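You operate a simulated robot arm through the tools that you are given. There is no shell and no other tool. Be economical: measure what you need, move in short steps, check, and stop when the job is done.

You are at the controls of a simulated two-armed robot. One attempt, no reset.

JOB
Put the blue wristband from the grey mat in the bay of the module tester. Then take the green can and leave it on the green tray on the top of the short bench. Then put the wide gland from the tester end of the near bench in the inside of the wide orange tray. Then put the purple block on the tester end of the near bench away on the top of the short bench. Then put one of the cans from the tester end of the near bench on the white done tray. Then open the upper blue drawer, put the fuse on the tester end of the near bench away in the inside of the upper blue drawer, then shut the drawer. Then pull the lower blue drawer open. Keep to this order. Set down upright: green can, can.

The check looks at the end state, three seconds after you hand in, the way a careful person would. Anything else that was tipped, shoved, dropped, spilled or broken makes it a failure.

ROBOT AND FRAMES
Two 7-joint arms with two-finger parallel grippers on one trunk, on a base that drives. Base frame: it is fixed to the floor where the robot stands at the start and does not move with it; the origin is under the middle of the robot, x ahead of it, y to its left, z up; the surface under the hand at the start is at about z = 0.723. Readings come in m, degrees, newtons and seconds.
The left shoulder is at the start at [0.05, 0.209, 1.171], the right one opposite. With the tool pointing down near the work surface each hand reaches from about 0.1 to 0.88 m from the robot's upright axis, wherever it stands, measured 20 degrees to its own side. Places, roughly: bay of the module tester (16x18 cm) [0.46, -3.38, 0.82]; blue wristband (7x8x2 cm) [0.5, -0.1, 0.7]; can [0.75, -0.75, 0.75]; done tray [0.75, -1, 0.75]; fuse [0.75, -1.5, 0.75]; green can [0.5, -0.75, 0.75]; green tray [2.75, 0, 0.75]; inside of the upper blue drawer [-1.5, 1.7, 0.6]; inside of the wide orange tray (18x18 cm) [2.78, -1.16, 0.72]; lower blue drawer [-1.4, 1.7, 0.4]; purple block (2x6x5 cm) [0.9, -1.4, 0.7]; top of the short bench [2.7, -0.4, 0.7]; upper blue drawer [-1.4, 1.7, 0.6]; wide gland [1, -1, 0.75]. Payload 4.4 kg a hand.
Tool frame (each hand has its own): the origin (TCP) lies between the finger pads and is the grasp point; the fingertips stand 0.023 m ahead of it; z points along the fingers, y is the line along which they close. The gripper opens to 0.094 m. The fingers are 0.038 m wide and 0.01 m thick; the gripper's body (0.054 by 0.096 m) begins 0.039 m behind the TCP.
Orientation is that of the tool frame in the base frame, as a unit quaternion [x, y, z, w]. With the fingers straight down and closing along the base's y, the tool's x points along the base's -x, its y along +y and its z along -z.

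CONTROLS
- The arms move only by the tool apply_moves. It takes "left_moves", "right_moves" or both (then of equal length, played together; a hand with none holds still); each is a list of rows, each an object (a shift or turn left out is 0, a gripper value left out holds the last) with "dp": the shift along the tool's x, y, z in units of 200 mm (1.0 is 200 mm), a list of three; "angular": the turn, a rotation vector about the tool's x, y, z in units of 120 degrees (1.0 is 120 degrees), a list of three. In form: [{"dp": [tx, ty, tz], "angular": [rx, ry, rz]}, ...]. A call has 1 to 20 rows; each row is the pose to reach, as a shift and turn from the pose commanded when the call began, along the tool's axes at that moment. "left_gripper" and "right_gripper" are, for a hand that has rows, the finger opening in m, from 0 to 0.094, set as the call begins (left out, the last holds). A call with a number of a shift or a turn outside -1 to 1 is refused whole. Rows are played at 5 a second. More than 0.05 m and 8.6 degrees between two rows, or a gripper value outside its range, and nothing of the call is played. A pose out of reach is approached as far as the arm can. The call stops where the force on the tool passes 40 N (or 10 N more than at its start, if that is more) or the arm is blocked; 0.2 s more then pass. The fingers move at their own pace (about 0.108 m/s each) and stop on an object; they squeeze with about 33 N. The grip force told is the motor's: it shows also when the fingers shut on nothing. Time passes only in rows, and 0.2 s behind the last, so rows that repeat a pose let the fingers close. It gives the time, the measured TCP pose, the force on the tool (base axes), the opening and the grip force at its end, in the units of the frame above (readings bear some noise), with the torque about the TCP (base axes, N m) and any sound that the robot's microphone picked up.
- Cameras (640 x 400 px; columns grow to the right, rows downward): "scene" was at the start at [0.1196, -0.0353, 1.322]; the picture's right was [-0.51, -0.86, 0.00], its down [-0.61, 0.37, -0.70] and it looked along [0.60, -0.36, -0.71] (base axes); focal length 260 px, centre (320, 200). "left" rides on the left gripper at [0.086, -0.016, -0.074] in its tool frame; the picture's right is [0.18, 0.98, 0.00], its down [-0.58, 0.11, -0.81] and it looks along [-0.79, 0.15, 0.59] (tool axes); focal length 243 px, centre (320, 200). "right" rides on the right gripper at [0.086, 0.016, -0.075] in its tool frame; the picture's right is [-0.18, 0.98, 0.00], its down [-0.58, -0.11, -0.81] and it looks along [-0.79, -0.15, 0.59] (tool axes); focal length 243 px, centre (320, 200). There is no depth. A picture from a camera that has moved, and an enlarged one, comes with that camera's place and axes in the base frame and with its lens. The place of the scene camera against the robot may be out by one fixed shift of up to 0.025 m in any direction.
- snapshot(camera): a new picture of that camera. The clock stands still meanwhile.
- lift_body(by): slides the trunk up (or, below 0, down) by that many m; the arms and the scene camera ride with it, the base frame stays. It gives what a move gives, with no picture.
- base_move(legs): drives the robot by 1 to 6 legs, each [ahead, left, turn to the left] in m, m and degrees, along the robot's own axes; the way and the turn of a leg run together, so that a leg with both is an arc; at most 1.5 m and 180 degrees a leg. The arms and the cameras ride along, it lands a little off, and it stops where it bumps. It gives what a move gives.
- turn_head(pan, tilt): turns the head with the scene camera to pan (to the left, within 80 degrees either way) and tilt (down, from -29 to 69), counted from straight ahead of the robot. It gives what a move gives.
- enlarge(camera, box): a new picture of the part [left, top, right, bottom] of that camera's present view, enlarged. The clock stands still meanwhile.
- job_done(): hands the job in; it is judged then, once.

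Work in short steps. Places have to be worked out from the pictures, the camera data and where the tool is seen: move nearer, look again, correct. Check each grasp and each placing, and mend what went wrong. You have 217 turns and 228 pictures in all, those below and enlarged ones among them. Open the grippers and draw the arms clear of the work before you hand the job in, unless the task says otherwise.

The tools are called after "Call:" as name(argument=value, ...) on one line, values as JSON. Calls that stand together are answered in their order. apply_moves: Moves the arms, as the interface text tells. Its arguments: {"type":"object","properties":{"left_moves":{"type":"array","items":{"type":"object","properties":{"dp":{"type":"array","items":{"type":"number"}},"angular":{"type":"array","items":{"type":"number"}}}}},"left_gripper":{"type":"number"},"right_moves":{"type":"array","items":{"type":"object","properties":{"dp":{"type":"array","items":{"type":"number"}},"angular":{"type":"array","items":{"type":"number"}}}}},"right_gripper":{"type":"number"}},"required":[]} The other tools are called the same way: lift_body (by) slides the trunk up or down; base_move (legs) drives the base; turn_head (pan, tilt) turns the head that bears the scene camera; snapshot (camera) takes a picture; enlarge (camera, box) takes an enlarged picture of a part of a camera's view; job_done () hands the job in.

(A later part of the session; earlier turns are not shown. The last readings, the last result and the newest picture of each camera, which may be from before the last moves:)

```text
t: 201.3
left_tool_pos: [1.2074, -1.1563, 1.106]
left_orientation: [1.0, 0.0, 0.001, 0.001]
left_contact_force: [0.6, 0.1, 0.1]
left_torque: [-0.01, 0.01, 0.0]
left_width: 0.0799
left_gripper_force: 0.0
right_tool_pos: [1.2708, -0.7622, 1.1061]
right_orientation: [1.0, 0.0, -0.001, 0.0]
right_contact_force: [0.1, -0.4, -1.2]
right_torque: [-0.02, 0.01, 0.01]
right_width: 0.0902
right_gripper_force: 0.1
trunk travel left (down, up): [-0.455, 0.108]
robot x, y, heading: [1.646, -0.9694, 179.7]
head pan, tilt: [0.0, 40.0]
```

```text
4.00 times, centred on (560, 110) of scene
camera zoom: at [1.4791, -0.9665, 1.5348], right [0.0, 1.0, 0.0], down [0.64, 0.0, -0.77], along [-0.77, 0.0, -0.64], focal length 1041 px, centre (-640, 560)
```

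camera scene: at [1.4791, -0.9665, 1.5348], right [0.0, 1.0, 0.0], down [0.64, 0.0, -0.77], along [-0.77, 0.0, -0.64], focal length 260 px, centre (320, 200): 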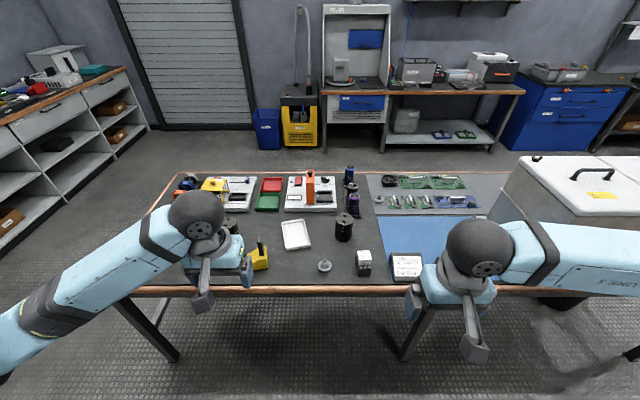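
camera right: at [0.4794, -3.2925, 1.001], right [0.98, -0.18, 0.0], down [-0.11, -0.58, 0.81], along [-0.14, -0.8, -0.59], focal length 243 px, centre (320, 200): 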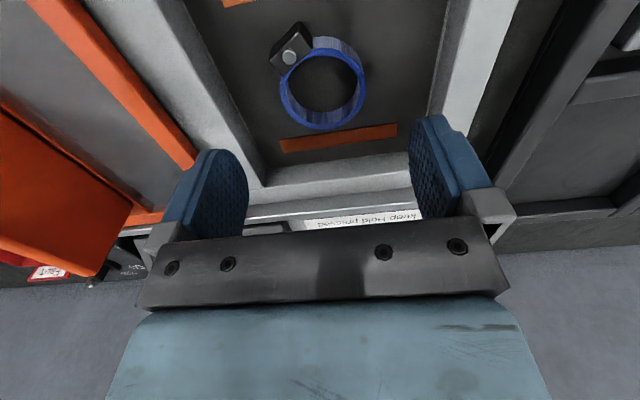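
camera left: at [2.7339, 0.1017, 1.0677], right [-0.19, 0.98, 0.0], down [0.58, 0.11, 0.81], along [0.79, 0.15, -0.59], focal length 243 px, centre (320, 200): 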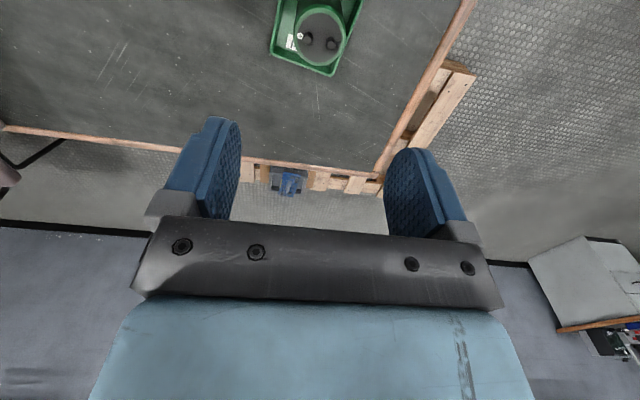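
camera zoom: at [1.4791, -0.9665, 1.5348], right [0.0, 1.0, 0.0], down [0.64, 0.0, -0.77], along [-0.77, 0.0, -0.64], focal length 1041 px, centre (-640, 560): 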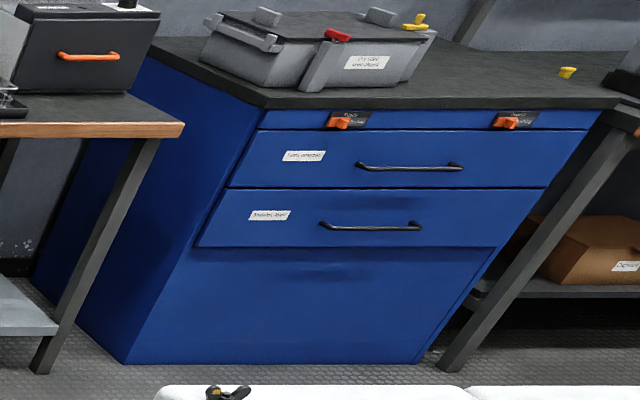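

Gland stands at ≈[0.89,-0.947] near the aisle edge. Bring the right hand above it.

Call:
apply_moves(right_moves=[{"dp": [-0.16, 0.09, 0.06]}, {"dp": [-0.32, 0.18, 0.12]}, {"dp": [-0.48, 0.27, 0.18]}, {"dp": [-0.64, 0.36, 0.24]}, {"dp": [-0.8, 0.45, 0.3]}], right_gripper=0.094)

Call:
apply_moves(right_moves=[{"dp": [-0.16, 0.09, 0.1]}, {"dp": [-0.32, 0.18, 0.2]}, {"dp": [-0.48, 0.27, 0.3]}, {"dp": [-0.64, 0.36, 0.4]}, {"dp": [-0.8, 0.45, 0.5]}])

Call:
snapshot(camera="right")

Call:
snapshot(camera="scene")

```text
t: 202.5
left_tool_pos: [1.207, -1.1568, 1.105]
left_orientation: [1.0, 0.001, 0.0, 0.0]
left_contact_force: [0.0, -0.6, 0.4]
left_torque: [-0.01, -0.04, -0.01]
left_width: 0.0801
left_gripper_force: 0.0
right_tool_pos: [1.1099, -0.8514, 1.0484]
right_orientation: [1.0, -0.001, -0.001, -0.001]
right_contact_force: [1.0, -0.7, 0.1]
right_torque: [0.01, -0.01, -0.01]
right_width: 0.094
right_gripper_force: 0.0
trunk travel left (down, up): [-0.455, 0.108]
robot x, y, heading: [1.6458, -0.9711, 179.8]
head pan, tilt: [0.0, 40.0]
```

```text
t: 203.7
left_tool_pos: [1.2064, -1.1599, 1.106]
left_orientation: [1.0, 0.0, 0.001, 0.0]
left_contact_force: [0.1, -0.9, -0.2]
left_torque: [0.01, 0.01, 0.01]
left_width: 0.0799
left_gripper_force: 0.1
right_tool_pos: [0.9489, -0.94, 0.9475]
right_orientation: [1.0, -0.002, -0.003, 0.0]
right_contact_force: [-0.5, 0.1, 0.4]
right_torque: [-0.01, -0.04, 0.01]
right_width: 0.0942
right_gripper_force: 0.1
trunk travel left (down, up): [-0.455, 0.108]
robot x, y, heading: [1.6483, -0.9702, 179.9]
head pan, tilt: [0.0, 40.0]
```

```text
138 pictures are left
camera right: at [1.0343, -0.9566, 1.0213], right [-0.19, -0.98, 0.0], down [-0.58, 0.11, 0.81], along [-0.79, 0.15, -0.59], focal length 243 px, centre (320, 200)
```

right: 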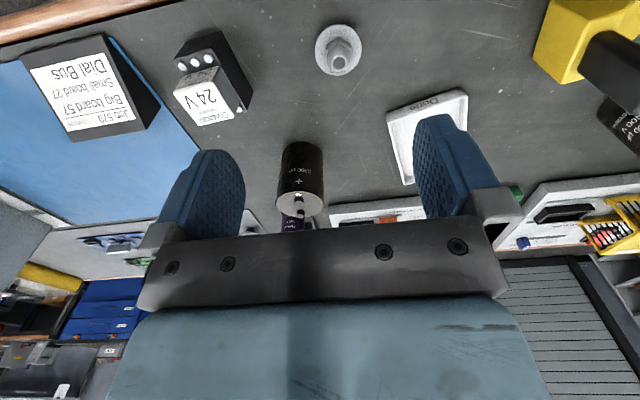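

```text
137 pictures are left
camera scene: at [1.4784, -0.968, 1.5348], right [0.0, 1.0, 0.0], down [0.64, 0.0, -0.77], along [-0.77, 0.0, -0.64], focal length 260 px, centre (320, 200)
```

scene: 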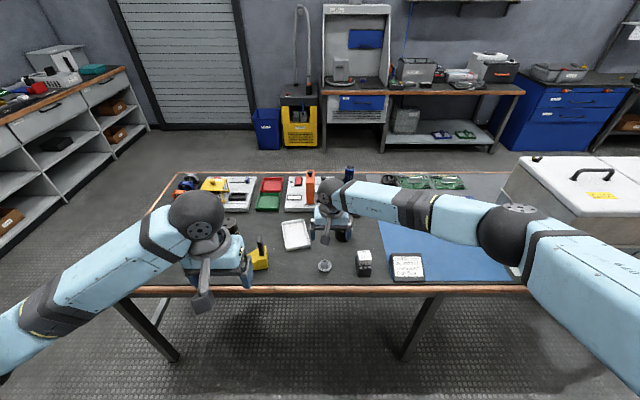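

Gland at ≈[0.918,-0.956]. Move above and descend to z 0.83.

Call:
apply_moves(right_moves=[{"dp": [-0.08, 0.04, 0.2]}, {"dp": [-0.155, 0.08, 0.4]}, {"dp": [-0.155, 0.08, 0.58]}])

Call:
snapshot(camera="right")

```text
t: 204.5
left_tool_pos: [1.2073, -1.1586, 1.1055]
left_orientation: [1.0, 0.0, 0.0, 0.0]
left_contact_force: [0.7, -0.5, 0.1]
left_torque: [-0.01, 0.0, 0.0]
left_width: 0.0799
left_gripper_force: 0.1
right_tool_pos: [0.9248, -0.9558, 0.8308]
right_orientation: [1.0, 0.0, -0.001, 0.001]
right_contact_force: [-0.2, -0.6, 0.1]
right_torque: [0.02, 0.05, 0.01]
right_width: 0.0941
right_gripper_force: 0.0
right hand out of reach, approached as far as the arm can: row 3
trunk travel left (down, up): [-0.455, 0.108]
robot x, y, heading: [1.6494, -0.9727, 179.7]
head pan, tilt: [0.0, 40.0]
```

```text
136 pictures are left
camera right: at [1.0112, -0.9724, 0.9045], right [-0.18, -0.98, 0.0], down [-0.58, 0.11, 0.81], along [-0.8, 0.15, -0.59], focal length 243 px, centre (320, 200)
```

right: 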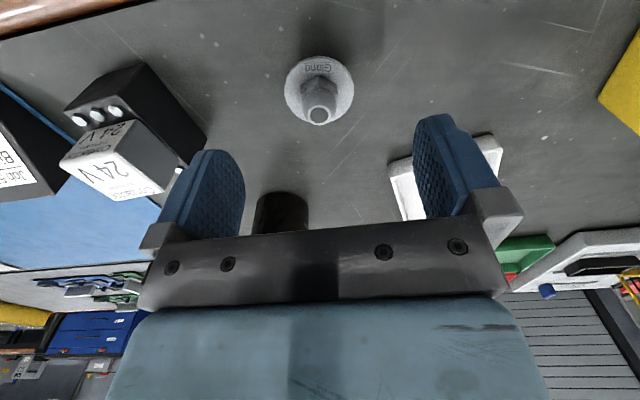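

Close to the reach limit; raise the hand, bring the base 0.2 m closer, and return over the gland.

Call:
apply_moves(right_moves=[{"dp": [0, 0, -0.25]}, {"dp": [0, 0, -0.5]}, {"dp": [0, 0, -0.75]}])

Call:
base_move(legs=[[0.2, 0, 0]])

Call:
apply_moves(right_moves=[{"dp": [0.24, 0, 0]}, {"dp": [0.48, 0, 0]}, {"dp": [0.72, 0, 0]}, {"dp": [0.94, 0, 0]}])

Call:
snapshot(camera="right")

```text
t: 205.3
left_tool_pos: [1.2087, -1.1569, 1.1067]
left_orientation: [1.0, 0.0, 0.0, 0.0]
left_contact_force: [1.0, -0.4, 0.3]
left_torque: [0.0, -0.01, 0.01]
left_width: 0.0801
left_gripper_force: 0.0
right_tool_pos: [0.926, -0.9531, 0.9814]
right_orientation: [1.0, -0.001, -0.003, 0.001]
right_contact_force: [0.6, -0.3, 0.4]
right_torque: [-0.04, -0.02, 0.01]
right_width: 0.0942
right_gripper_force: 0.1
trunk travel left (down, up): [-0.455, 0.108]
robot x, y, heading: [1.6494, -0.9759, 180.1]
head pan, tilt: [0.0, 40.0]
```

```text
t: 206.9
left_tool_pos: [1.008, -1.1576, 1.1069]
left_orientation: [1.0, -0.002, 0.001, 0.0]
left_contact_force: [0.1, -0.7, 0.4]
left_torque: [0.03, -0.01, 0.01]
left_width: 0.08
left_gripper_force: 0.1
right_tool_pos: [0.7245, -0.9516, 0.9809]
right_orientation: [1.0, -0.001, -0.003, 0.001]
right_contact_force: [0.6, 0.3, -0.9]
right_torque: [-0.01, 0.04, 0.0]
right_width: 0.0938
right_gripper_force: 0.1
trunk travel left (down, up): [-0.455, 0.108]
robot x, y, heading: [1.4481, -0.9693, 179.8]
head pan, tilt: [0.0, 40.0]
```

```text
t: 207.9
left_tool_pos: [1.0081, -1.1565, 1.1081]
left_orientation: [1.0, -0.001, 0.0, 0.001]
left_contact_force: [-0.4, 0.5, 0.7]
left_torque: [-0.01, 0.02, 0.0]
left_width: 0.0799
left_gripper_force: 0.0
right_tool_pos: [0.9149, -0.9533, 0.9799]
right_orientation: [1.0, -0.001, -0.002, 0.001]
right_contact_force: [-0.2, 0.1, 0.7]
right_torque: [0.01, 0.0, 0.03]
right_width: 0.094
right_gripper_force: 0.1
trunk travel left (down, up): [-0.455, 0.108]
robot x, y, heading: [1.4479, -0.9754, 179.5]
head pan, tilt: [0.0, 40.0]
```

```text
135 pictures are left
camera right: at [1.0009, -0.97, 1.0538], right [-0.19, -0.98, 0.0], down [-0.58, 0.11, 0.81], along [-0.8, 0.15, -0.59], focal length 243 px, centre (320, 200)
```

right: 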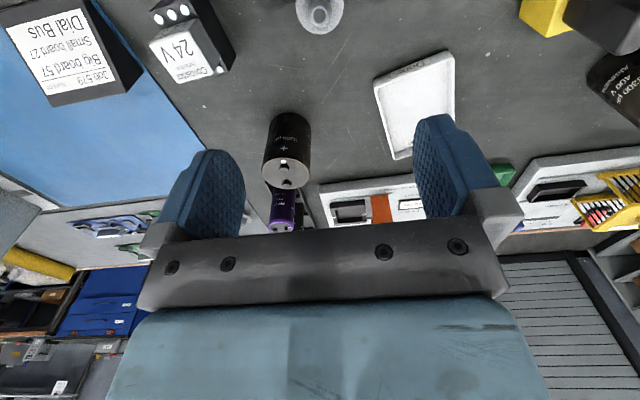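

Call:
apply_moves(right_moves=[{"dp": [0.01, 0, 0.22]}, {"dp": [0.01, 0, 0.44]}, {"dp": [0.01, 0, 0.66]}, {"dp": [0.01, 0, 0.88]}])

Call:
snapshot(camera="right")

```text
t: 208.9
left_tool_pos: [1.0069, -1.1565, 1.1063]
left_orientation: [1.0, 0.0, 0.001, 0.001]
left_contact_force: [0.9, 0.3, 0.2]
left_torque: [0.03, 0.0, 0.0]
left_width: 0.08
left_gripper_force: 0.1
right_tool_pos: [0.912, -0.9541, 0.8043]
right_orientation: [1.0, -0.001, -0.002, 0.002]
right_contact_force: [-1.1, 0.1, 0.3]
right_torque: [0.0, -0.03, 0.0]
right_width: 0.0942
right_gripper_force: 0.0
trunk travel left (down, up): [-0.455, 0.108]
robot x, y, heading: [1.4463, -0.9725, 180.0]
head pan, tilt: [0.0, 40.0]
```

```text
134 pictures are left
camera right: at [0.998, -0.9702, 0.8792], right [-0.19, -0.98, 0.0], down [-0.58, 0.11, 0.81], along [-0.8, 0.15, -0.59], focal length 243 px, centre (320, 200)
```

right: 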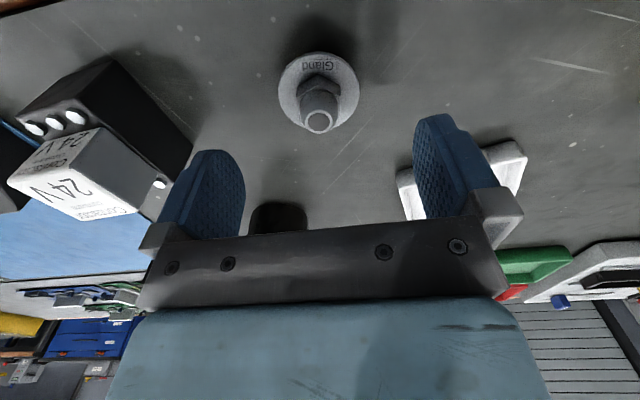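

Gland is centred between the fingers. Lower to the nut and close.

Call:
apply_moves(right_moves=[{"dp": [0.01, 0, 0.11]}, {"dp": [0.01, 0, 0.215]}])

Call:
apply_moves(right_moves=[{"dp": [0, 0, 0]}, {"dp": [0, 0, 0]}, {"dp": [0, 0, 0]}, {"dp": [0, 0, 0]}], right_gripper=0.0)

Call:
snapshot(camera="right")

```text
t: 209.5
left_tool_pos: [1.0068, -1.1572, 1.1059]
left_orientation: [1.0, -0.001, 0.002, 0.0]
left_contact_force: [0.4, -0.2, -0.4]
left_torque: [-0.02, 0.01, 0.01]
left_width: 0.0802
left_gripper_force: 0.1
right_tool_pos: [0.9149, -0.9533, 0.7617]
right_orientation: [1.0, -0.002, -0.003, 0.001]
right_contact_force: [-0.3, -0.2, -0.7]
right_torque: [0.01, 0.01, 0.01]
right_width: 0.0938
right_gripper_force: 0.1
trunk travel left (down, up): [-0.455, 0.108]
robot x, y, heading: [1.4462, -0.9717, 179.9]
head pan, tilt: [0.0, 40.0]
```

```text
t: 210.5
left_tool_pos: [1.0061, -1.1568, 1.1055]
left_orientation: [1.0, 0.0, 0.001, 0.0]
left_contact_force: [0.6, 0.3, 0.3]
left_torque: [0.03, 0.01, 0.01]
left_width: 0.0798
left_gripper_force: 0.0
right_tool_pos: [0.9152, -0.9542, 0.7622]
right_orientation: [1.0, -0.001, -0.003, 0.001]
right_contact_force: [0.0, 0.0, 0.6]
right_torque: [-0.01, -0.01, 0.01]
right_width: 0.0251
right_gripper_force: 33.1
trunk travel left (down, up): [-0.455, 0.108]
robot x, y, heading: [1.4483, -0.9719, 179.8]
head pan, tilt: [0.0, 40.0]
```

```text
133 pictures are left
camera right: at [1.0004, -0.9694, 0.8367], right [-0.19, -0.98, 0.0], down [-0.58, 0.11, 0.81], along [-0.79, 0.15, -0.59], focal length 243 px, centre (320, 200)
```

right: 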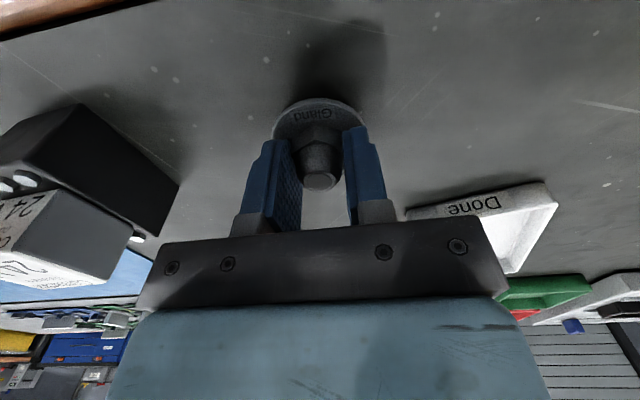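

Nut gripped at 25 mm. Lift, retract, back to mid-aisle and turn to the orange tray.

Call:
apply_moves(right_moves=[{"dp": [0, 0, -0.25]}, {"dp": [0, 0, -0.5]}, {"dp": [0, 0, -0.75]}, {"dp": [0.05, 0, -1.0]}])

Call:
apply_moves(right_moves=[{"dp": [0.1, -0.2, -0.1]}, {"dp": [0.2, -0.4, -0.2]}, {"dp": [0.3, -0.6, -0.3]}, {"dp": [0.4, -0.8, -0.4]}, {"dp": [0.5, -0.95, -0.5]}])

Call:
snapshot(camera="right")

Call:
base_move(legs=[[-0.22, 0, 0], [0, 0, 180], [0, -0.1, 0]])

Call:
turn_head(pan=-5, tilt=40)

Call:
snapshot(camera="scene")

```text
refused: row 4 steps farther than a row can; nothing moved
```

```text
t: 211.7
left_tool_pos: [1.008, -1.1575, 1.1076]
left_orientation: [1.0, 0.0, 0.0, 0.001]
left_contact_force: [-0.2, 0.0, 0.9]
left_torque: [-0.02, 0.01, 0.02]
left_width: 0.08
left_gripper_force: 0.1
right_tool_pos: [1.0149, -0.7619, 0.8629]
right_orientation: [1.0, -0.002, -0.002, 0.001]
right_contact_force: [1.0, 0.1, -0.8]
right_torque: [0.03, 0.0, -0.05]
right_width: 0.0252
right_gripper_force: 33.0
trunk travel left (down, up): [-0.455, 0.108]
robot x, y, heading: [1.4456, -0.9756, 179.9]
head pan, tilt: [0.0, 40.0]
```

```text
132 pictures are left
camera right: at [1.1006, -0.7787, 0.9366], right [-0.19, -0.98, 0.0], down [-0.58, 0.11, 0.81], along [-0.8, 0.15, -0.59], focal length 243 px, centre (320, 200)
```

right: 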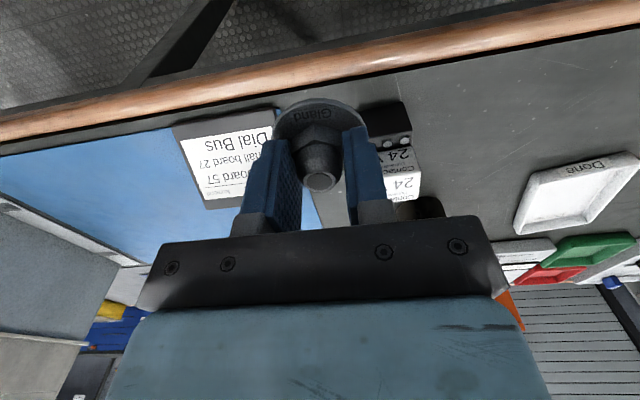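

```text
t: 221.8
left_tool_pos: [2.1098, -0.8954, 1.1062]
left_orientation: [0.01, 1.0, 0.0, -0.001]
left_contact_force: [0.4, 0.1, -1.2]
left_torque: [0.03, 0.01, 0.01]
left_width: 0.0802
left_gripper_force: 0.0
right_tool_pos: [2.0959, -1.2878, 0.863]
right_orientation: [0.01, 1.0, 0.001, 0.002]
right_contact_force: [-0.6, -0.6, -0.4]
right_torque: [0.02, 0.0, -0.01]
right_width: 0.0249
right_gripper_force: 33.2
trunk travel left (down, up): [-0.455, 0.108]
robot x, y, heading: [1.6653, -1.0741, -1.3]
head pan, tilt: [0.0, 40.0]
```

```text
t: 222.5
left_tool_pos: [2.1096, -0.8937, 1.1067]
left_orientation: [0.009, 1.0, 0.002, -0.001]
left_contact_force: [0.5, -1.3, -0.5]
left_torque: [0.01, -0.03, 0.02]
left_width: 0.08
left_gripper_force: 0.0
right_tool_pos: [2.0963, -1.2875, 0.8628]
right_orientation: [0.01, 1.0, 0.001, 0.003]
right_contact_force: [-1.2, 1.0, -0.8]
right_torque: [0.01, 0.01, -0.01]
right_width: 0.0252
right_gripper_force: 33.3
trunk travel left (down, up): [-0.455, 0.108]
robot x, y, heading: [1.667, -1.0737, -1.0]
head pan, tilt: [-5.0, 40.0]
```

```text
131 pictures are left
camera scene: at [1.8003, -1.076, 1.5349], right [-0.11, -0.99, 0.0], down [-0.64, 0.07, -0.77], along [0.76, -0.08, -0.64], focal length 260 px, centre (320, 200)
```

scene: 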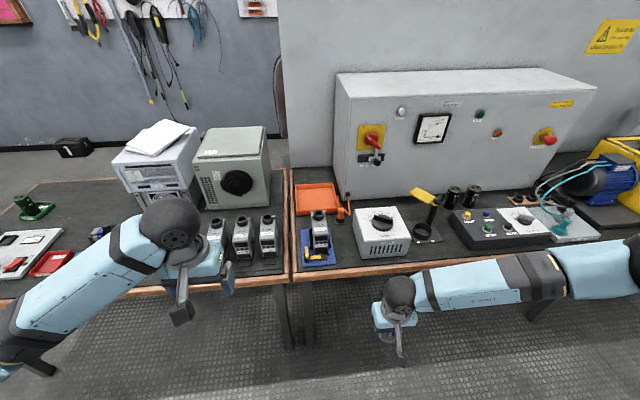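

Call:
enlarge(camera="scene", box=[240, 150, 400, 290])

```text
2.86 times, centred on (320, 220) of scene
camera zoom: at [1.8003, -1.076, 1.5349], right [-0.11, -0.99, 0.0], down [-0.64, 0.07, -0.77], along [0.76, -0.08, -0.64], focal length 744 px, centre (320, 143)
```

zoom: 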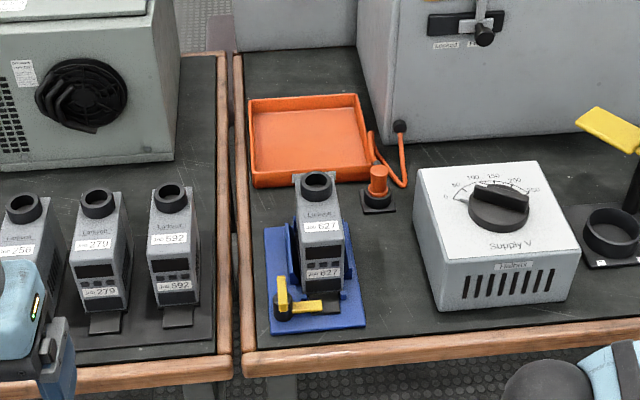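

Orange tray centre ≈[2.78,-1.162]. Raise the hand, then drive in 0.35 m.

Call:
apply_moves(right_moves=[{"dp": [0, 0, -0.24]}, {"dp": [0, 0, -0.48]}, {"dp": [0, 0, -0.72]}, {"dp": [0, 0, -0.96]}])

Call:
base_move(legs=[[0.35, 0, 1]])

Call:
apply_moves(right_moves=[{"dp": [-0.2, 0.1, 0]}, {"dp": [-0.4, 0.2, 0]}, {"dp": [-0.6, 0.3, 0]}, {"dp": [-0.8, 0.4, 0]}, {"dp": [-1.0, 0.5, 0]}])

Call:
snapshot(camera="right")

Call:
snapshot(camera="scene")

```text
t: 223.5
left_tool_pos: [2.1096, -0.8953, 1.1072]
left_orientation: [0.009, 1.0, 0.001, 0.0]
left_contact_force: [-0.4, 0.0, -0.4]
left_torque: [0.02, 0.01, 0.0]
left_width: 0.0799
left_gripper_force: 0.1
right_tool_pos: [2.0951, -1.2889, 1.0575]
right_orientation: [0.01, 1.0, 0.0, 0.002]
right_contact_force: [-1.0, -0.6, -0.4]
right_torque: [0.01, -0.03, 0.01]
right_width: 0.0253
right_gripper_force: 33.0
trunk travel left (down, up): [-0.455, 0.108]
robot x, y, heading: [1.6635, -1.0718, -1.5]
head pan, tilt: [-5.0, 40.0]
```

```text
t: 225.8
left_tool_pos: [2.4496, -0.8899, 1.1053]
left_orientation: [0.0, 1.0, 0.001, -0.001]
left_contact_force: [-0.1, 0.5, -0.2]
left_torque: [0.0, -0.01, 0.02]
left_width: 0.0799
left_gripper_force: 0.0
right_tool_pos: [2.4412, -1.2845, 1.0562]
right_orientation: [0.0, 1.0, 0.001, 0.003]
right_contact_force: [0.1, 0.2, -0.5]
right_torque: [-0.01, -0.04, -0.02]
right_width: 0.0251
right_gripper_force: 33.2
trunk travel left (down, up): [-0.455, 0.108]
robot x, y, heading: [2.0086, -1.0736, -0.1]
head pan, tilt: [-5.0, 40.0]
```

```text
t: 226.9
left_tool_pos: [2.4498, -0.8897, 1.1058]
left_orientation: [0.0, 1.0, 0.0, -0.001]
left_contact_force: [-0.1, 1.7, 0.0]
left_torque: [0.0, -0.01, 0.0]
left_width: 0.0802
left_gripper_force: 0.0
right_tool_pos: [2.6439, -1.1834, 1.0577]
right_orientation: [0.0, 1.0, 0.001, 0.001]
right_contact_force: [-0.5, -0.2, -0.5]
right_torque: [-0.03, 0.0, 0.02]
right_width: 0.025
right_gripper_force: 33.0
trunk travel left (down, up): [-0.455, 0.108]
robot x, y, heading: [2.0087, -1.0744, 0.0]
head pan, tilt: [-5.0, 40.0]
```

```text
129 pictures are left
camera right: at [2.5552, -1.1669, 1.1319], right [0.18, 0.98, 0.0], down [0.58, -0.11, 0.81], along [0.79, -0.15, -0.59], focal length 243 px, centre (320, 200)
```

right: 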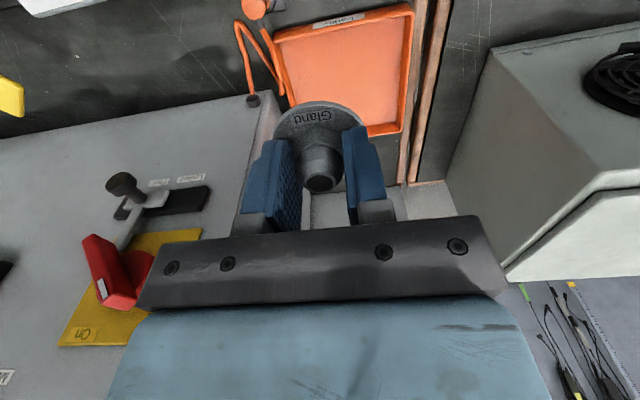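

```text
128 pictures are left
camera scene: at [2.1439, -1.0748, 1.5347], right [-0.09, -1.0, 0.0], down [-0.64, 0.06, -0.77], along [0.76, -0.07, -0.64], focal length 260 px, centre (320, 200)
```

scene: 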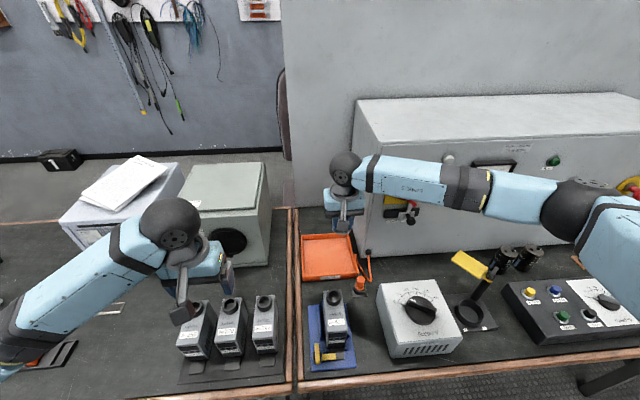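

Tray spans x 2.68–2.87, y −1.254…−1.07. Move over its centre and descend.

Call:
apply_moves(right_moves=[{"dp": [-0.2, 0.035, 0.05]}, {"dp": [-0.4, 0.07, 0.15]}, {"dp": [-0.6, 0.1, 0.25]}, {"dp": [-0.66, 0.107, 0.45]}, {"dp": [-0.66, 0.107, 0.68]}, {"dp": [-0.66, 0.107, 0.9]}])

Call:
snapshot(camera="right")

Call:
snapshot(camera="scene")

```text
t: 228.3
left_tool_pos: [2.4488, -0.8902, 1.1066]
left_orientation: [-0.001, 1.0, -0.001, -0.001]
left_contact_force: [0.7, 0.7, -1.0]
left_torque: [-0.02, -0.03, 0.02]
left_width: 0.0801
left_gripper_force: 0.1
right_tool_pos: [2.7734, -1.1611, 0.8769]
right_orientation: [0.001, 1.0, -0.001, 0.003]
right_contact_force: [-0.2, 0.3, -0.2]
right_torque: [-0.01, 0.03, -0.02]
right_width: 0.0249
right_gripper_force: 32.7
trunk travel left (down, up): [-0.455, 0.108]
robot x, y, heading: [2.0109, -1.0759, -0.1]
head pan, tilt: [-5.0, 40.0]
```

```text
127 pictures are left
camera right: at [2.6859, -1.1445, 0.9507], right [0.18, 0.98, 0.0], down [0.58, -0.11, 0.81], along [0.8, -0.15, -0.59], focal length 243 px, centre (320, 200)
```

right: 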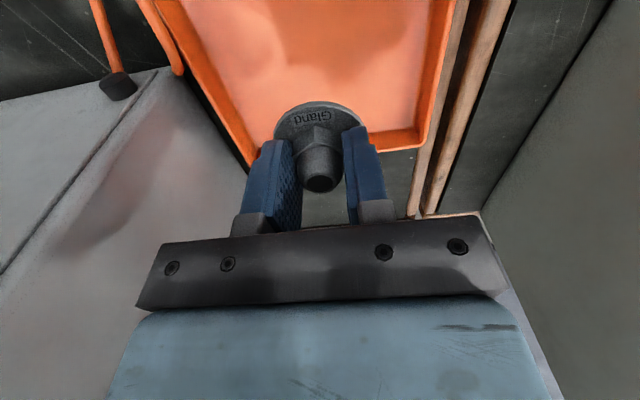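

```text
126 pictures are left
camera scene: at [2.1433, -1.0747, 1.5349], right [-0.09, -1.0, 0.0], down [-0.64, 0.06, -0.77], along [0.76, -0.07, -0.64], focal length 260 px, centre (320, 200)
```

scene: 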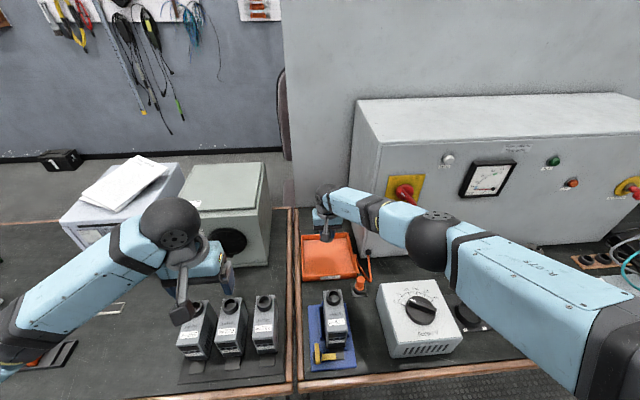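

Descend slowly into the tray, watching for blocked elbow.

Call:
apply_moves(right_moves=[{"dp": [0, 0, 0.15]}, {"dp": [0, 0, 0.3]}, {"dp": [0, 0, 0.4]}])

Call:
snapshot(camera="scene")

Call:
snapshot(camera="right")

```text
t: 229.2
left_tool_pos: [2.4482, -0.8913, 1.1063]
left_orientation: [0.0, 1.0, 0.0, -0.001]
left_contact_force: [-0.1, 0.4, 0.6]
left_torque: [0.0, 0.0, -0.02]
left_width: 0.0801
left_gripper_force: 0.1
right_tool_pos: [2.758, -1.1701, 0.8272]
right_orientation: [0.0, 1.0, 0.001, 0.003]
right_contact_force: [-0.9, -0.1, -0.3]
right_torque: [-0.03, 0.02, 0.0]
right_width: 0.0252
right_gripper_force: 33.1
right hand out of reach, approached as far as the arm can: row 1, 2, 3
trunk travel left (down, up): [-0.455, 0.108]
robot x, y, heading: [2.0114, -1.0737, -0.1]
head pan, tilt: [-5.0, 40.0]
```

```text
125 pictures are left
camera scene: at [2.1425, -1.076, 1.5349], right [-0.09, -1.0, 0.0], down [-0.64, 0.06, -0.77], along [0.76, -0.07, -0.64], focal length 260 px, centre (320, 200)
```

scene: 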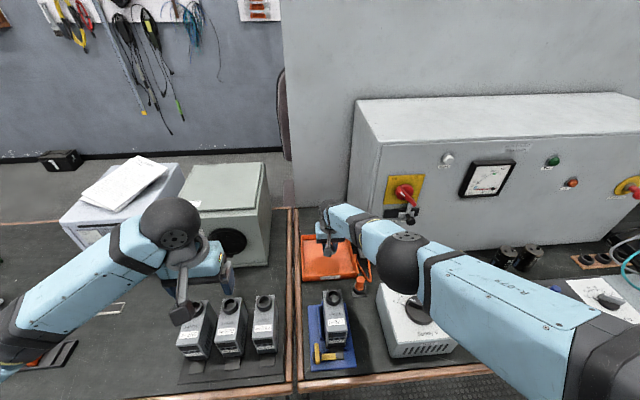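

```text
124 pictures are left
camera right: at [2.6693, -1.1532, 0.9027], right [0.18, 0.98, 0.0], down [0.58, -0.11, 0.81], along [0.8, -0.15, -0.59], focal length 243 px, centre (320, 200)
```

right: 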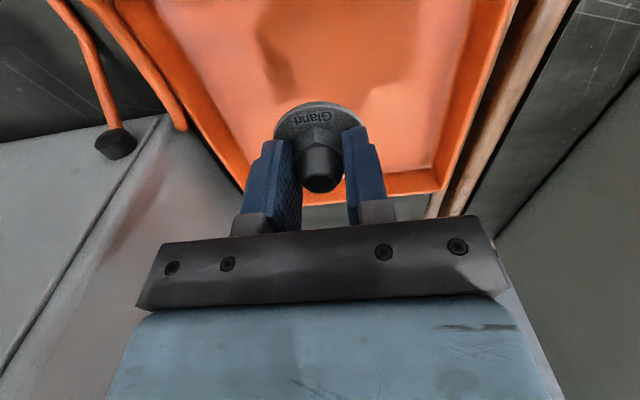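

Arm at reach limit but well inside the tray. Elbow has ≥10 cm clearance; lower by trunk.

Call:
lift_body(by=-0.04)

Call:
lift_body(by=-0.006)

Call:
snapshot(camera="right")

```text
t: 230.0
left_tool_pos: [2.4479, -0.8905, 1.0669]
left_orientation: [0.001, 1.0, 0.0, 0.0]
left_contact_force: [0.2, 0.1, 0.4]
left_torque: [0.0, -0.04, -0.03]
left_width: 0.08
left_gripper_force: 0.0
right_tool_pos: [2.7571, -1.1707, 0.7888]
right_orientation: [0.0, 1.0, 0.002, 0.003]
right_contact_force: [-0.1, 0.2, -0.3]
right_torque: [-0.01, -0.01, 0.03]
right_width: 0.0251
right_gripper_force: 33.1
trunk travel left (down, up): [-0.415, 0.148]
robot x, y, heading: [2.0055, -1.0723, -0.0]
head pan, tilt: [-5.0, 40.0]
```

```text
t: 230.5
left_tool_pos: [2.4496, -0.8911, 1.0593]
left_orientation: [0.0, 1.0, 0.001, -0.001]
left_contact_force: [-0.1, -0.1, 0.2]
left_torque: [0.0, -0.01, -0.03]
left_width: 0.0798
left_gripper_force: 0.0
right_tool_pos: [2.7573, -1.1699, 0.7822]
right_orientation: [0.0, 1.0, 0.001, 0.002]
right_contact_force: [-0.3, -0.4, -0.8]
right_torque: [0.0, -0.05, 0.02]
right_width: 0.025
right_gripper_force: 33.0
trunk travel left (down, up): [-0.409, 0.154]
robot x, y, heading: [2.0077, -1.0749, -0.1]
head pan, tilt: [-5.0, 40.0]
```

```text
123 pictures are left
camera right: at [2.6693, -1.1534, 0.8568], right [0.18, 0.98, 0.0], down [0.58, -0.11, 0.81], along [0.8, -0.15, -0.59], focal length 243 px, centre (320, 200)
```

right: 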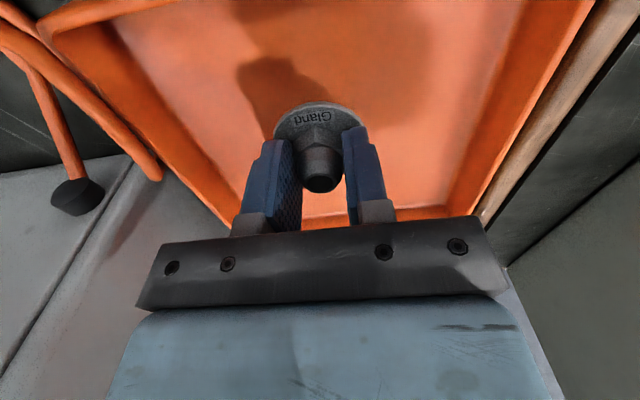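

Continue in 4 mm steps until contact.

Call:
lift_body(by=-0.005)

Call:
lift_body(by=-0.003)

Call:
lift_body(by=-0.003)

Call:
lift_body(by=-0.003)

```text
t: 231.1
left_tool_pos: [2.449, -0.8897, 1.0549]
left_orientation: [0.001, 1.0, 0.001, -0.001]
left_contact_force: [0.8, -0.1, 0.0]
left_torque: [0.05, 0.01, 0.03]
left_width: 0.0799
left_gripper_force: 0.1
right_tool_pos: [2.7573, -1.1702, 0.7779]
right_orientation: [0.0, 1.0, 0.001, 0.003]
right_contact_force: [-0.6, 0.2, -0.6]
right_torque: [0.01, -0.02, 0.02]
right_width: 0.0251
right_gripper_force: 32.9
trunk travel left (down, up): [-0.404, 0.159]
robot x, y, heading: [2.0052, -1.0757, -0.2]
head pan, tilt: [-5.0, 40.0]
```

```text
t: 231.6
left_tool_pos: [2.4491, -0.8901, 1.0513]
left_orientation: [0.0, 1.0, 0.0, 0.0]
left_contact_force: [0.3, -1.1, -0.3]
left_torque: [-0.01, -0.01, -0.01]
left_width: 0.08
left_gripper_force: 0.1
right_tool_pos: [2.7577, -1.1694, 0.7741]
right_orientation: [0.0, 1.0, 0.001, 0.003]
right_contact_force: [-0.3, -0.2, 0.0]
right_torque: [-0.01, -0.01, 0.04]
right_width: 0.0252
right_gripper_force: 32.8
trunk travel left (down, up): [-0.401, 0.162]
robot x, y, heading: [2.0072, -1.074, -0.0]
head pan, tilt: [-5.0, 40.0]
```

```text
t: 232.1
left_tool_pos: [2.449, -0.8901, 1.0494]
left_orientation: [0.0, 1.0, 0.0, -0.001]
left_contact_force: [0.5, 0.3, 0.2]
left_torque: [0.03, 0.0, -0.01]
left_width: 0.08
left_gripper_force: 0.0
right_tool_pos: [2.7568, -1.169, 0.7706]
right_orientation: [0.0, 1.0, 0.002, 0.003]
right_contact_force: [0.7, -0.2, -0.4]
right_torque: [0.0, 0.0, -0.01]
right_width: 0.0252
right_gripper_force: 32.7
trunk travel left (down, up): [-0.398, 0.165]
robot x, y, heading: [2.0078, -1.0751, -0.2]
head pan, tilt: [-5.0, 40.0]
```

```text
t: 232.6
left_tool_pos: [2.4487, -0.8906, 1.0461]
left_orientation: [0.0, 1.0, 0.0, 0.0]
left_contact_force: [0.7, 0.2, -0.5]
left_torque: [0.02, 0.0, -0.03]
left_width: 0.0802
left_gripper_force: 0.1
right_tool_pos: [2.7576, -1.17, 0.769]
right_orientation: [0.0, 1.0, 0.001, 0.002]
right_contact_force: [0.3, -1.0, 4.2]
right_torque: [0.03, -0.03, 0.0]
right_width: 0.0252
right_gripper_force: 32.7
trunk travel left (down, up): [-0.395, 0.168]
robot x, y, heading: [2.0067, -1.0727, 0.2]
head pan, tilt: [-5.0, 40.0]
```

Contact (4 N). Release and raise.

Call:
apply_moves(right_moves=[{"dp": [0, 0, 0]}, {"dp": [0, 0, 0]}, {"dp": [0, 0, 0]}], right_gripper=0.06)

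Call:
lift_body(by=0.15)

Call:
snapshot(camera="right")

```text
t: 233.4
left_tool_pos: [2.4485, -0.8901, 1.0461]
left_orientation: [0.001, 1.0, 0.001, -0.001]
left_contact_force: [0.2, 0.1, 0.4]
left_torque: [-0.01, -0.04, -0.03]
left_width: 0.0801
left_gripper_force: 0.0
right_tool_pos: [2.7572, -1.1708, 0.7683]
right_orientation: [0.0, 1.0, 0.001, 0.002]
right_contact_force: [0.4, 0.5, -0.1]
right_torque: [-0.04, 0.02, -0.02]
right_width: 0.06
right_gripper_force: 0.1
trunk travel left (down, up): [-0.395, 0.168]
robot x, y, heading: [2.0057, -1.0718, -0.1]
head pan, tilt: [-5.0, 40.0]
```

```text
t: 235.2
left_tool_pos: [2.4492, -0.89, 1.1958]
left_orientation: [0.0, 1.0, 0.0, -0.001]
left_contact_force: [0.1, -0.2, -0.1]
left_torque: [0.01, 0.01, 0.02]
left_width: 0.0799
left_gripper_force: 0.1
right_tool_pos: [2.7584, -1.1687, 0.9183]
right_orientation: [0.0, 1.0, 0.001, 0.002]
right_contact_force: [-0.4, -0.5, -0.2]
right_torque: [-0.01, 0.01, 0.01]
right_width: 0.06
right_gripper_force: 0.1
trunk travel left (down, up): [-0.545, 0.018]
robot x, y, heading: [2.0086, -1.0726, -0.1]
head pan, tilt: [-5.0, 40.0]
```

```text
122 pictures are left
camera right: at [2.6695, -1.1534, 0.9925], right [0.18, 0.98, 0.0], down [0.58, -0.11, 0.81], along [0.79, -0.15, -0.59], focal length 243 px, centre (320, 200)
```

right: 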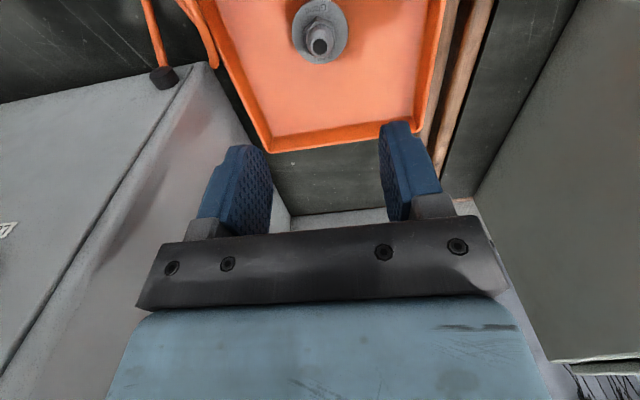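

Gland is in the orange tray. Retract, turn back to the near bench for the purple block.

Call:
apply_moves(right_moves=[{"dp": [0.15, 0, -0.15]}, {"dp": [0.35, 0, -0.25]}, {"dp": [0.55, 0, -0.35]}, {"dp": [0.75, -0.05, -0.45]}, {"dp": [0.95, -0.1, -0.5]}])

Call:
apply_moves(right_moves=[{"dp": [0.2, -0.1, 0]}, {"dp": [0.4, -0.2, 0]}, {"dp": [0.6, -0.3, 0]}, {"dp": [0.8, -0.4, 0]}])

Call:
base_move(legs=[[-0.35, 0, 0], [0, 0, 180], [0, 0.28, 0]])

Call:
lift_body(by=-0.13)

Call:
turn_head(pan=0, tilt=45)

Call:
snapshot(camera="scene")

```text
t: 236.0
left_tool_pos: [2.4489, -0.8908, 1.1963]
left_orientation: [-0.001, 1.0, 0.002, -0.001]
left_contact_force: [-0.1, -0.7, -0.7]
left_torque: [0.04, -0.01, -0.05]
left_width: 0.0798
left_gripper_force: 0.1
right_tool_pos: [2.7864, -1.2423, 0.9574]
right_orientation: [0.145, 0.986, -0.067, 0.049]
right_contact_force: [8.3, 14.4, -5.0]
right_torque: [-0.48, 0.42, 0.6]
right_width: 0.0595
right_gripper_force: 0.1
right hand out of reach, approached as far as the arm can: row 1, 2
trunk travel left (down, up): [-0.545, 0.018]
robot x, y, heading: [2.0086, -1.0742, 0.1]
head pan, tilt: [-5.0, 40.0]
stopped in row 3 (right hand): the force on the tool passed its limit at 113 N (the readings are from after the stop); the commanded pose is now the measured one
```

```text
t: 237.0
left_tool_pos: [2.4468, -0.8915, 1.1978]
left_orientation: [-0.001, 1.0, 0.001, 0.0]
left_contact_force: [0.7, 0.1, 0.2]
left_torque: [0.01, -0.02, 0.02]
left_width: 0.0799
left_gripper_force: 0.1
right_tool_pos: [2.6069, -1.2775, 0.952]
right_orientation: [0.148, 0.985, -0.068, 0.049]
right_contact_force: [-1.1, 0.1, -0.1]
right_torque: [0.0, -0.02, 0.03]
right_width: 0.0598
right_gripper_force: 0.0
trunk travel left (down, up): [-0.545, 0.018]
robot x, y, heading: [2.0081, -1.0764, 0.1]
head pan, tilt: [-5.0, 40.0]
```

```text
t: 249.2
left_tool_pos: [1.2075, -1.5287, 1.1966]
left_orientation: [1.0, -0.011, 0.0, 0.001]
left_contact_force: [0.1, 0.1, -0.1]
left_torque: [0.02, 0.0, 0.02]
left_width: 0.0798
left_gripper_force: 0.0
right_tool_pos: [1.0565, -1.1402, 0.9511]
right_orientation: [0.983, -0.16, -0.048, -0.071]
right_contact_force: [-0.8, 0.6, -0.3]
right_torque: [0.01, 0.0, -0.03]
right_width: 0.0599
right_gripper_force: 0.2
trunk travel left (down, up): [-0.545, 0.018]
robot x, y, heading: [1.6512, -1.3544, 178.6]
head pan, tilt: [-5.0, 40.0]
```

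```text
t: 250.8
left_tool_pos: [1.2073, -1.5293, 1.0672]
left_orientation: [1.0, -0.011, 0.0, 0.001]
left_contact_force: [0.4, 0.0, -0.6]
left_torque: [-0.03, 0.01, 0.01]
left_width: 0.0799
left_gripper_force: 0.1
right_tool_pos: [1.0572, -1.1411, 0.8221]
right_orientation: [0.983, -0.16, -0.048, -0.071]
right_contact_force: [-0.4, 0.7, 0.2]
right_torque: [0.03, 0.0, -0.05]
right_width: 0.06
right_gripper_force: 0.0
trunk travel left (down, up): [-0.415, 0.148]
robot x, y, heading: [1.6546, -1.3501, 178.7]
head pan, tilt: [-5.0, 40.0]
```

```text
t: 251.4
left_tool_pos: [1.2077, -1.5291, 1.0667]
left_orientation: [1.0, -0.01, 0.0, 0.001]
left_contact_force: [0.0, -0.4, 0.0]
left_torque: [0.02, 0.02, -0.04]
left_width: 0.0799
left_gripper_force: 0.1
right_tool_pos: [1.056, -1.1397, 0.821]
right_orientation: [0.983, -0.16, -0.048, -0.071]
right_contact_force: [-0.4, -0.8, 0.2]
right_torque: [-0.02, 0.01, -0.01]
right_width: 0.0602
right_gripper_force: 0.1
trunk travel left (down, up): [-0.415, 0.148]
robot x, y, heading: [1.6514, -1.3549, 178.8]
head pan, tilt: [0.0, 45.0]
```

```text
121 pictures are left
camera scene: at [1.486, -1.3442, 1.4877], right [0.02, 1.0, 0.0], down [0.71, -0.02, -0.71], along [-0.71, 0.02, -0.71], focal length 260 px, centre (320, 200)
```

scene: 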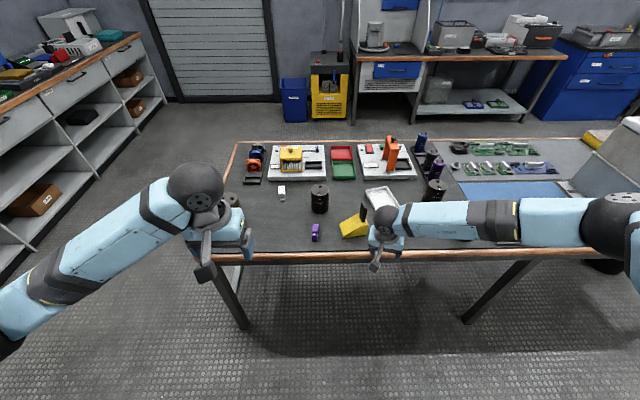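

The retreat from the over-stretched pose swung and bumped something at the panel (113 N); I'll inspect there when I return. First straighten and raise the right hand.

Call:
apply_moves(right_moves=[{"dp": [0.05, 0, -0.2], "angular": [-0.014, 0.009, -0.031]}, {"dp": [0.1, 0, -0.4], "angular": [-0.028, 0.018, -0.062]}, {"dp": [0.15, -0.05, -0.6], "angular": [-0.042, 0.028, -0.093]}, {"dp": [0.2, -0.1, -0.8], "angular": [-0.056, 0.037, -0.124]}, {"dp": [0.25, -0.15, -1.0], "angular": [-0.068, 0.046, -0.154]}])

Call:
enlarge(camera="scene", box=[210, 130, 470, 270])

```text
t: 252.6
left_tool_pos: [1.2091, -1.5309, 1.0658]
left_orientation: [1.0, -0.011, 0.0, 0.001]
left_contact_force: [0.4, -0.6, -0.2]
left_torque: [-0.01, 0.02, 0.02]
left_width: 0.0799
left_gripper_force: 0.1
right_tool_pos: [1.1284, -1.1592, 1.0181]
right_orientation: [1.0, 0.0, 0.0, 0.0]
right_contact_force: [-0.3, -0.1, -0.3]
right_torque: [0.02, 0.01, 0.01]
right_width: 0.0599
right_gripper_force: 0.1
trunk travel left (down, up): [-0.415, 0.148]
robot x, y, heading: [1.6513, -1.3545, 178.9]
head pan, tilt: [0.0, 45.0]
```

```text
2.46 times, centred on (340, 200) of scene
camera zoom: at [1.4869, -1.3442, 1.4877], right [0.02, 1.0, 0.0], down [0.71, -0.02, -0.71], along [-0.71, 0.02, -0.71], focal length 641 px, centre (271, 200)
```

zoom: 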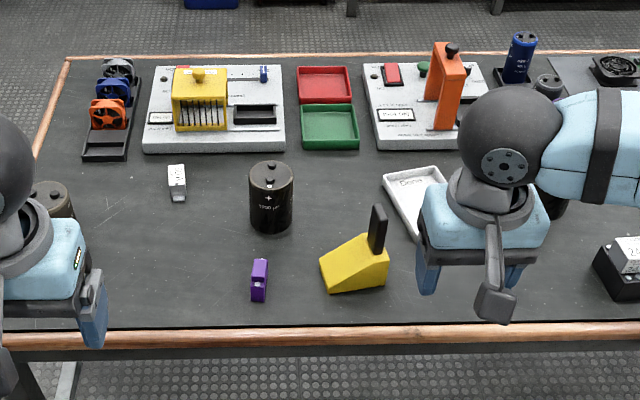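

Purple block ≈[0.90,-1.348], thin side along y. Drive in 0.2 m and bring the left hand over it.

Call:
base_move(legs=[[0.2, 0, 1]])

Call:
apply_moves(left_moves=[{"dp": [-0.07, -0.18, 0.1]}, {"dp": [-0.14, -0.36, 0.2]}, {"dp": [-0.21, -0.54, 0.3]}, {"dp": [-0.28, -0.72, 0.45]}, {"dp": [-0.34, -0.91, 0.6]}], left_gripper=0.07)

Call:
snapshot(camera="left")

```text
t: 254.2
left_tool_pos: [1.0132, -1.5342, 1.0663]
left_orientation: [1.0, -0.001, 0.0, 0.001]
left_contact_force: [0.1, 0.0, 1.1]
left_torque: [-0.02, -0.01, 0.02]
left_width: 0.0799
left_gripper_force: 0.1
right_tool_pos: [0.9271, -1.1659, 1.0174]
right_orientation: [1.0, 0.009, 0.0, 0.0]
right_contact_force: [-0.9, 0.7, 0.5]
right_torque: [0.01, 0.01, 0.0]
right_width: 0.0602
right_gripper_force: 0.0
trunk travel left (down, up): [-0.415, 0.148]
robot x, y, heading: [1.4548, -1.3529, 179.8]
head pan, tilt: [0.0, 45.0]
```

```text
t: 255.4
left_tool_pos: [0.9457, -1.3536, 0.9448]
left_orientation: [1.0, -0.001, 0.0, 0.001]
left_contact_force: [-0.4, -0.2, 1.0]
left_torque: [-0.02, -0.04, 0.0]
left_width: 0.0699
left_gripper_force: 0.0
right_tool_pos: [0.9264, -1.1654, 1.0168]
right_orientation: [1.0, 0.008, 0.0, 0.001]
right_contact_force: [0.2, 0.2, 0.6]
right_torque: [-0.03, 0.01, 0.0]
right_width: 0.06
right_gripper_force: 0.2
trunk travel left (down, up): [-0.415, 0.148]
robot x, y, heading: [1.4566, -1.3507, 179.7]
head pan, tilt: [0.0, 45.0]
```

```text
119 pictures are left
camera left: at [1.0332, -1.3355, 1.0188], right [0.18, -0.98, 0.0], down [-0.58, -0.11, 0.81], along [-0.79, -0.15, -0.59], focal length 243 px, centre (320, 200)
```

left: 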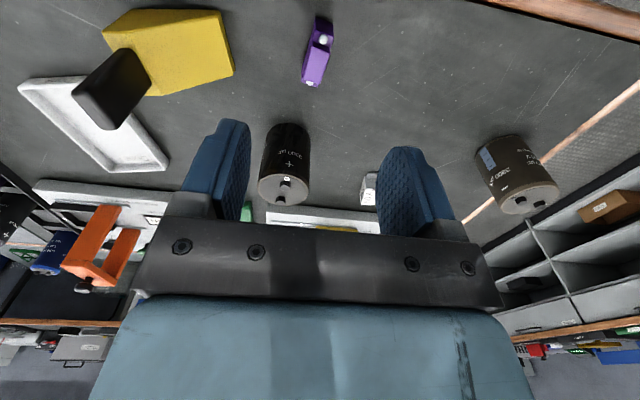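

Call:
apply_moves(left_moves=[{"dp": [-0.07, 0, 0.2]}, {"dp": [-0.12, 0, 0.4]}, {"dp": [-0.12, 0, 0.57]}])

Call:
snapshot(camera="left")

```text
t: 256.2
left_tool_pos: [0.9213, -1.3531, 0.8318]
left_orientation: [1.0, -0.001, -0.001, 0.001]
left_contact_force: [0.4, 0.9, -0.1]
left_torque: [0.01, 0.0, 0.03]
left_width: 0.07
left_gripper_force: 0.0
right_tool_pos: [0.926, -1.1663, 1.0176]
right_orientation: [1.0, 0.009, -0.001, -0.001]
right_contact_force: [0.3, 1.1, 1.6]
right_torque: [0.02, 0.02, -0.01]
right_width: 0.0601
right_gripper_force: 0.1
trunk travel left (down, up): [-0.415, 0.148]
robot x, y, heading: [1.4555, -1.3495, 179.6]
head pan, tilt: [0.0, 45.0]
```

```text
118 pictures are left
camera left: at [1.0091, -1.3367, 0.9053], right [0.18, -0.98, 0.0], down [-0.58, -0.11, 0.81], along [-0.79, -0.15, -0.59], focal length 243 px, centre (320, 200)
```

left: 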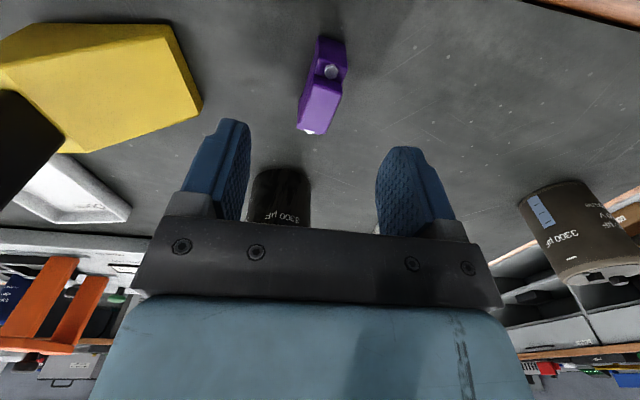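

Aligned over the block. Descend and close.

Call:
apply_moves(left_moves=[{"dp": [0, 0, 0.19]}, {"dp": [0, 0, 0.37]}])

Call:
apply_moves(left_moves=[{"dp": [0, 0, 0]}, {"dp": [0, 0, 0]}, {"dp": [0, 0, 0]}, {"dp": [0, 0, 0]}], left_gripper=0.0)

Call:
snapshot(camera="left")

```text
t: 256.8
left_tool_pos: [0.9234, -1.3536, 0.758]
left_orientation: [1.0, -0.002, 0.0, 0.0]
left_contact_force: [0.2, 0.8, -0.1]
left_torque: [0.0, 0.02, -0.01]
left_width: 0.0701
left_gripper_force: 0.0
right_tool_pos: [0.9271, -1.166, 1.0184]
right_orientation: [1.0, 0.009, 0.0, -0.001]
right_contact_force: [0.4, 0.0, -0.6]
right_torque: [-0.02, -0.01, 0.02]
right_width: 0.0602
right_gripper_force: 0.1
trunk travel left (down, up): [-0.415, 0.148]
robot x, y, heading: [1.4564, -1.3523, 179.7]
head pan, tilt: [0.0, 45.0]
```

```text
t: 257.8
left_tool_pos: [0.9223, -1.3542, 0.759]
left_orientation: [1.0, -0.001, 0.0, 0.001]
left_contact_force: [-0.3, -0.6, -0.9]
left_torque: [0.0, -0.02, -0.01]
left_width: 0.0194
left_gripper_force: 33.9
right_tool_pos: [0.9267, -1.1666, 1.0176]
right_orientation: [1.0, 0.009, 0.0, -0.001]
right_contact_force: [-0.1, -1.1, -0.4]
right_torque: [0.01, 0.01, 0.02]
right_width: 0.0601
right_gripper_force: 0.1
trunk travel left (down, up): [-0.415, 0.148]
robot x, y, heading: [1.4552, -1.3509, 179.7]
head pan, tilt: [0.0, 45.0]
```

```text
117 pictures are left
camera left: at [1.0104, -1.3381, 0.8323], right [0.18, -0.98, 0.0], down [-0.58, -0.11, 0.81], along [-0.79, -0.15, -0.59], focal length 243 px, centre (320, 200)
```

left: 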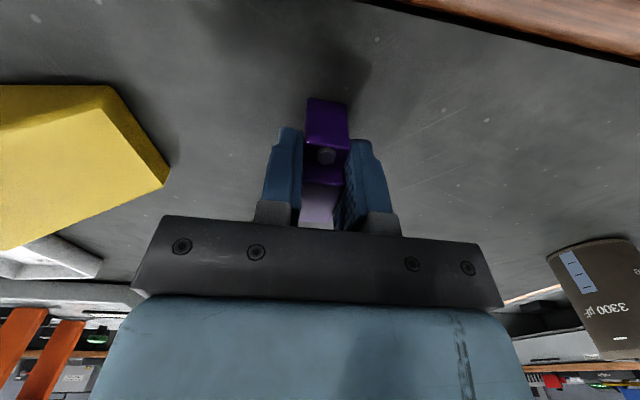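

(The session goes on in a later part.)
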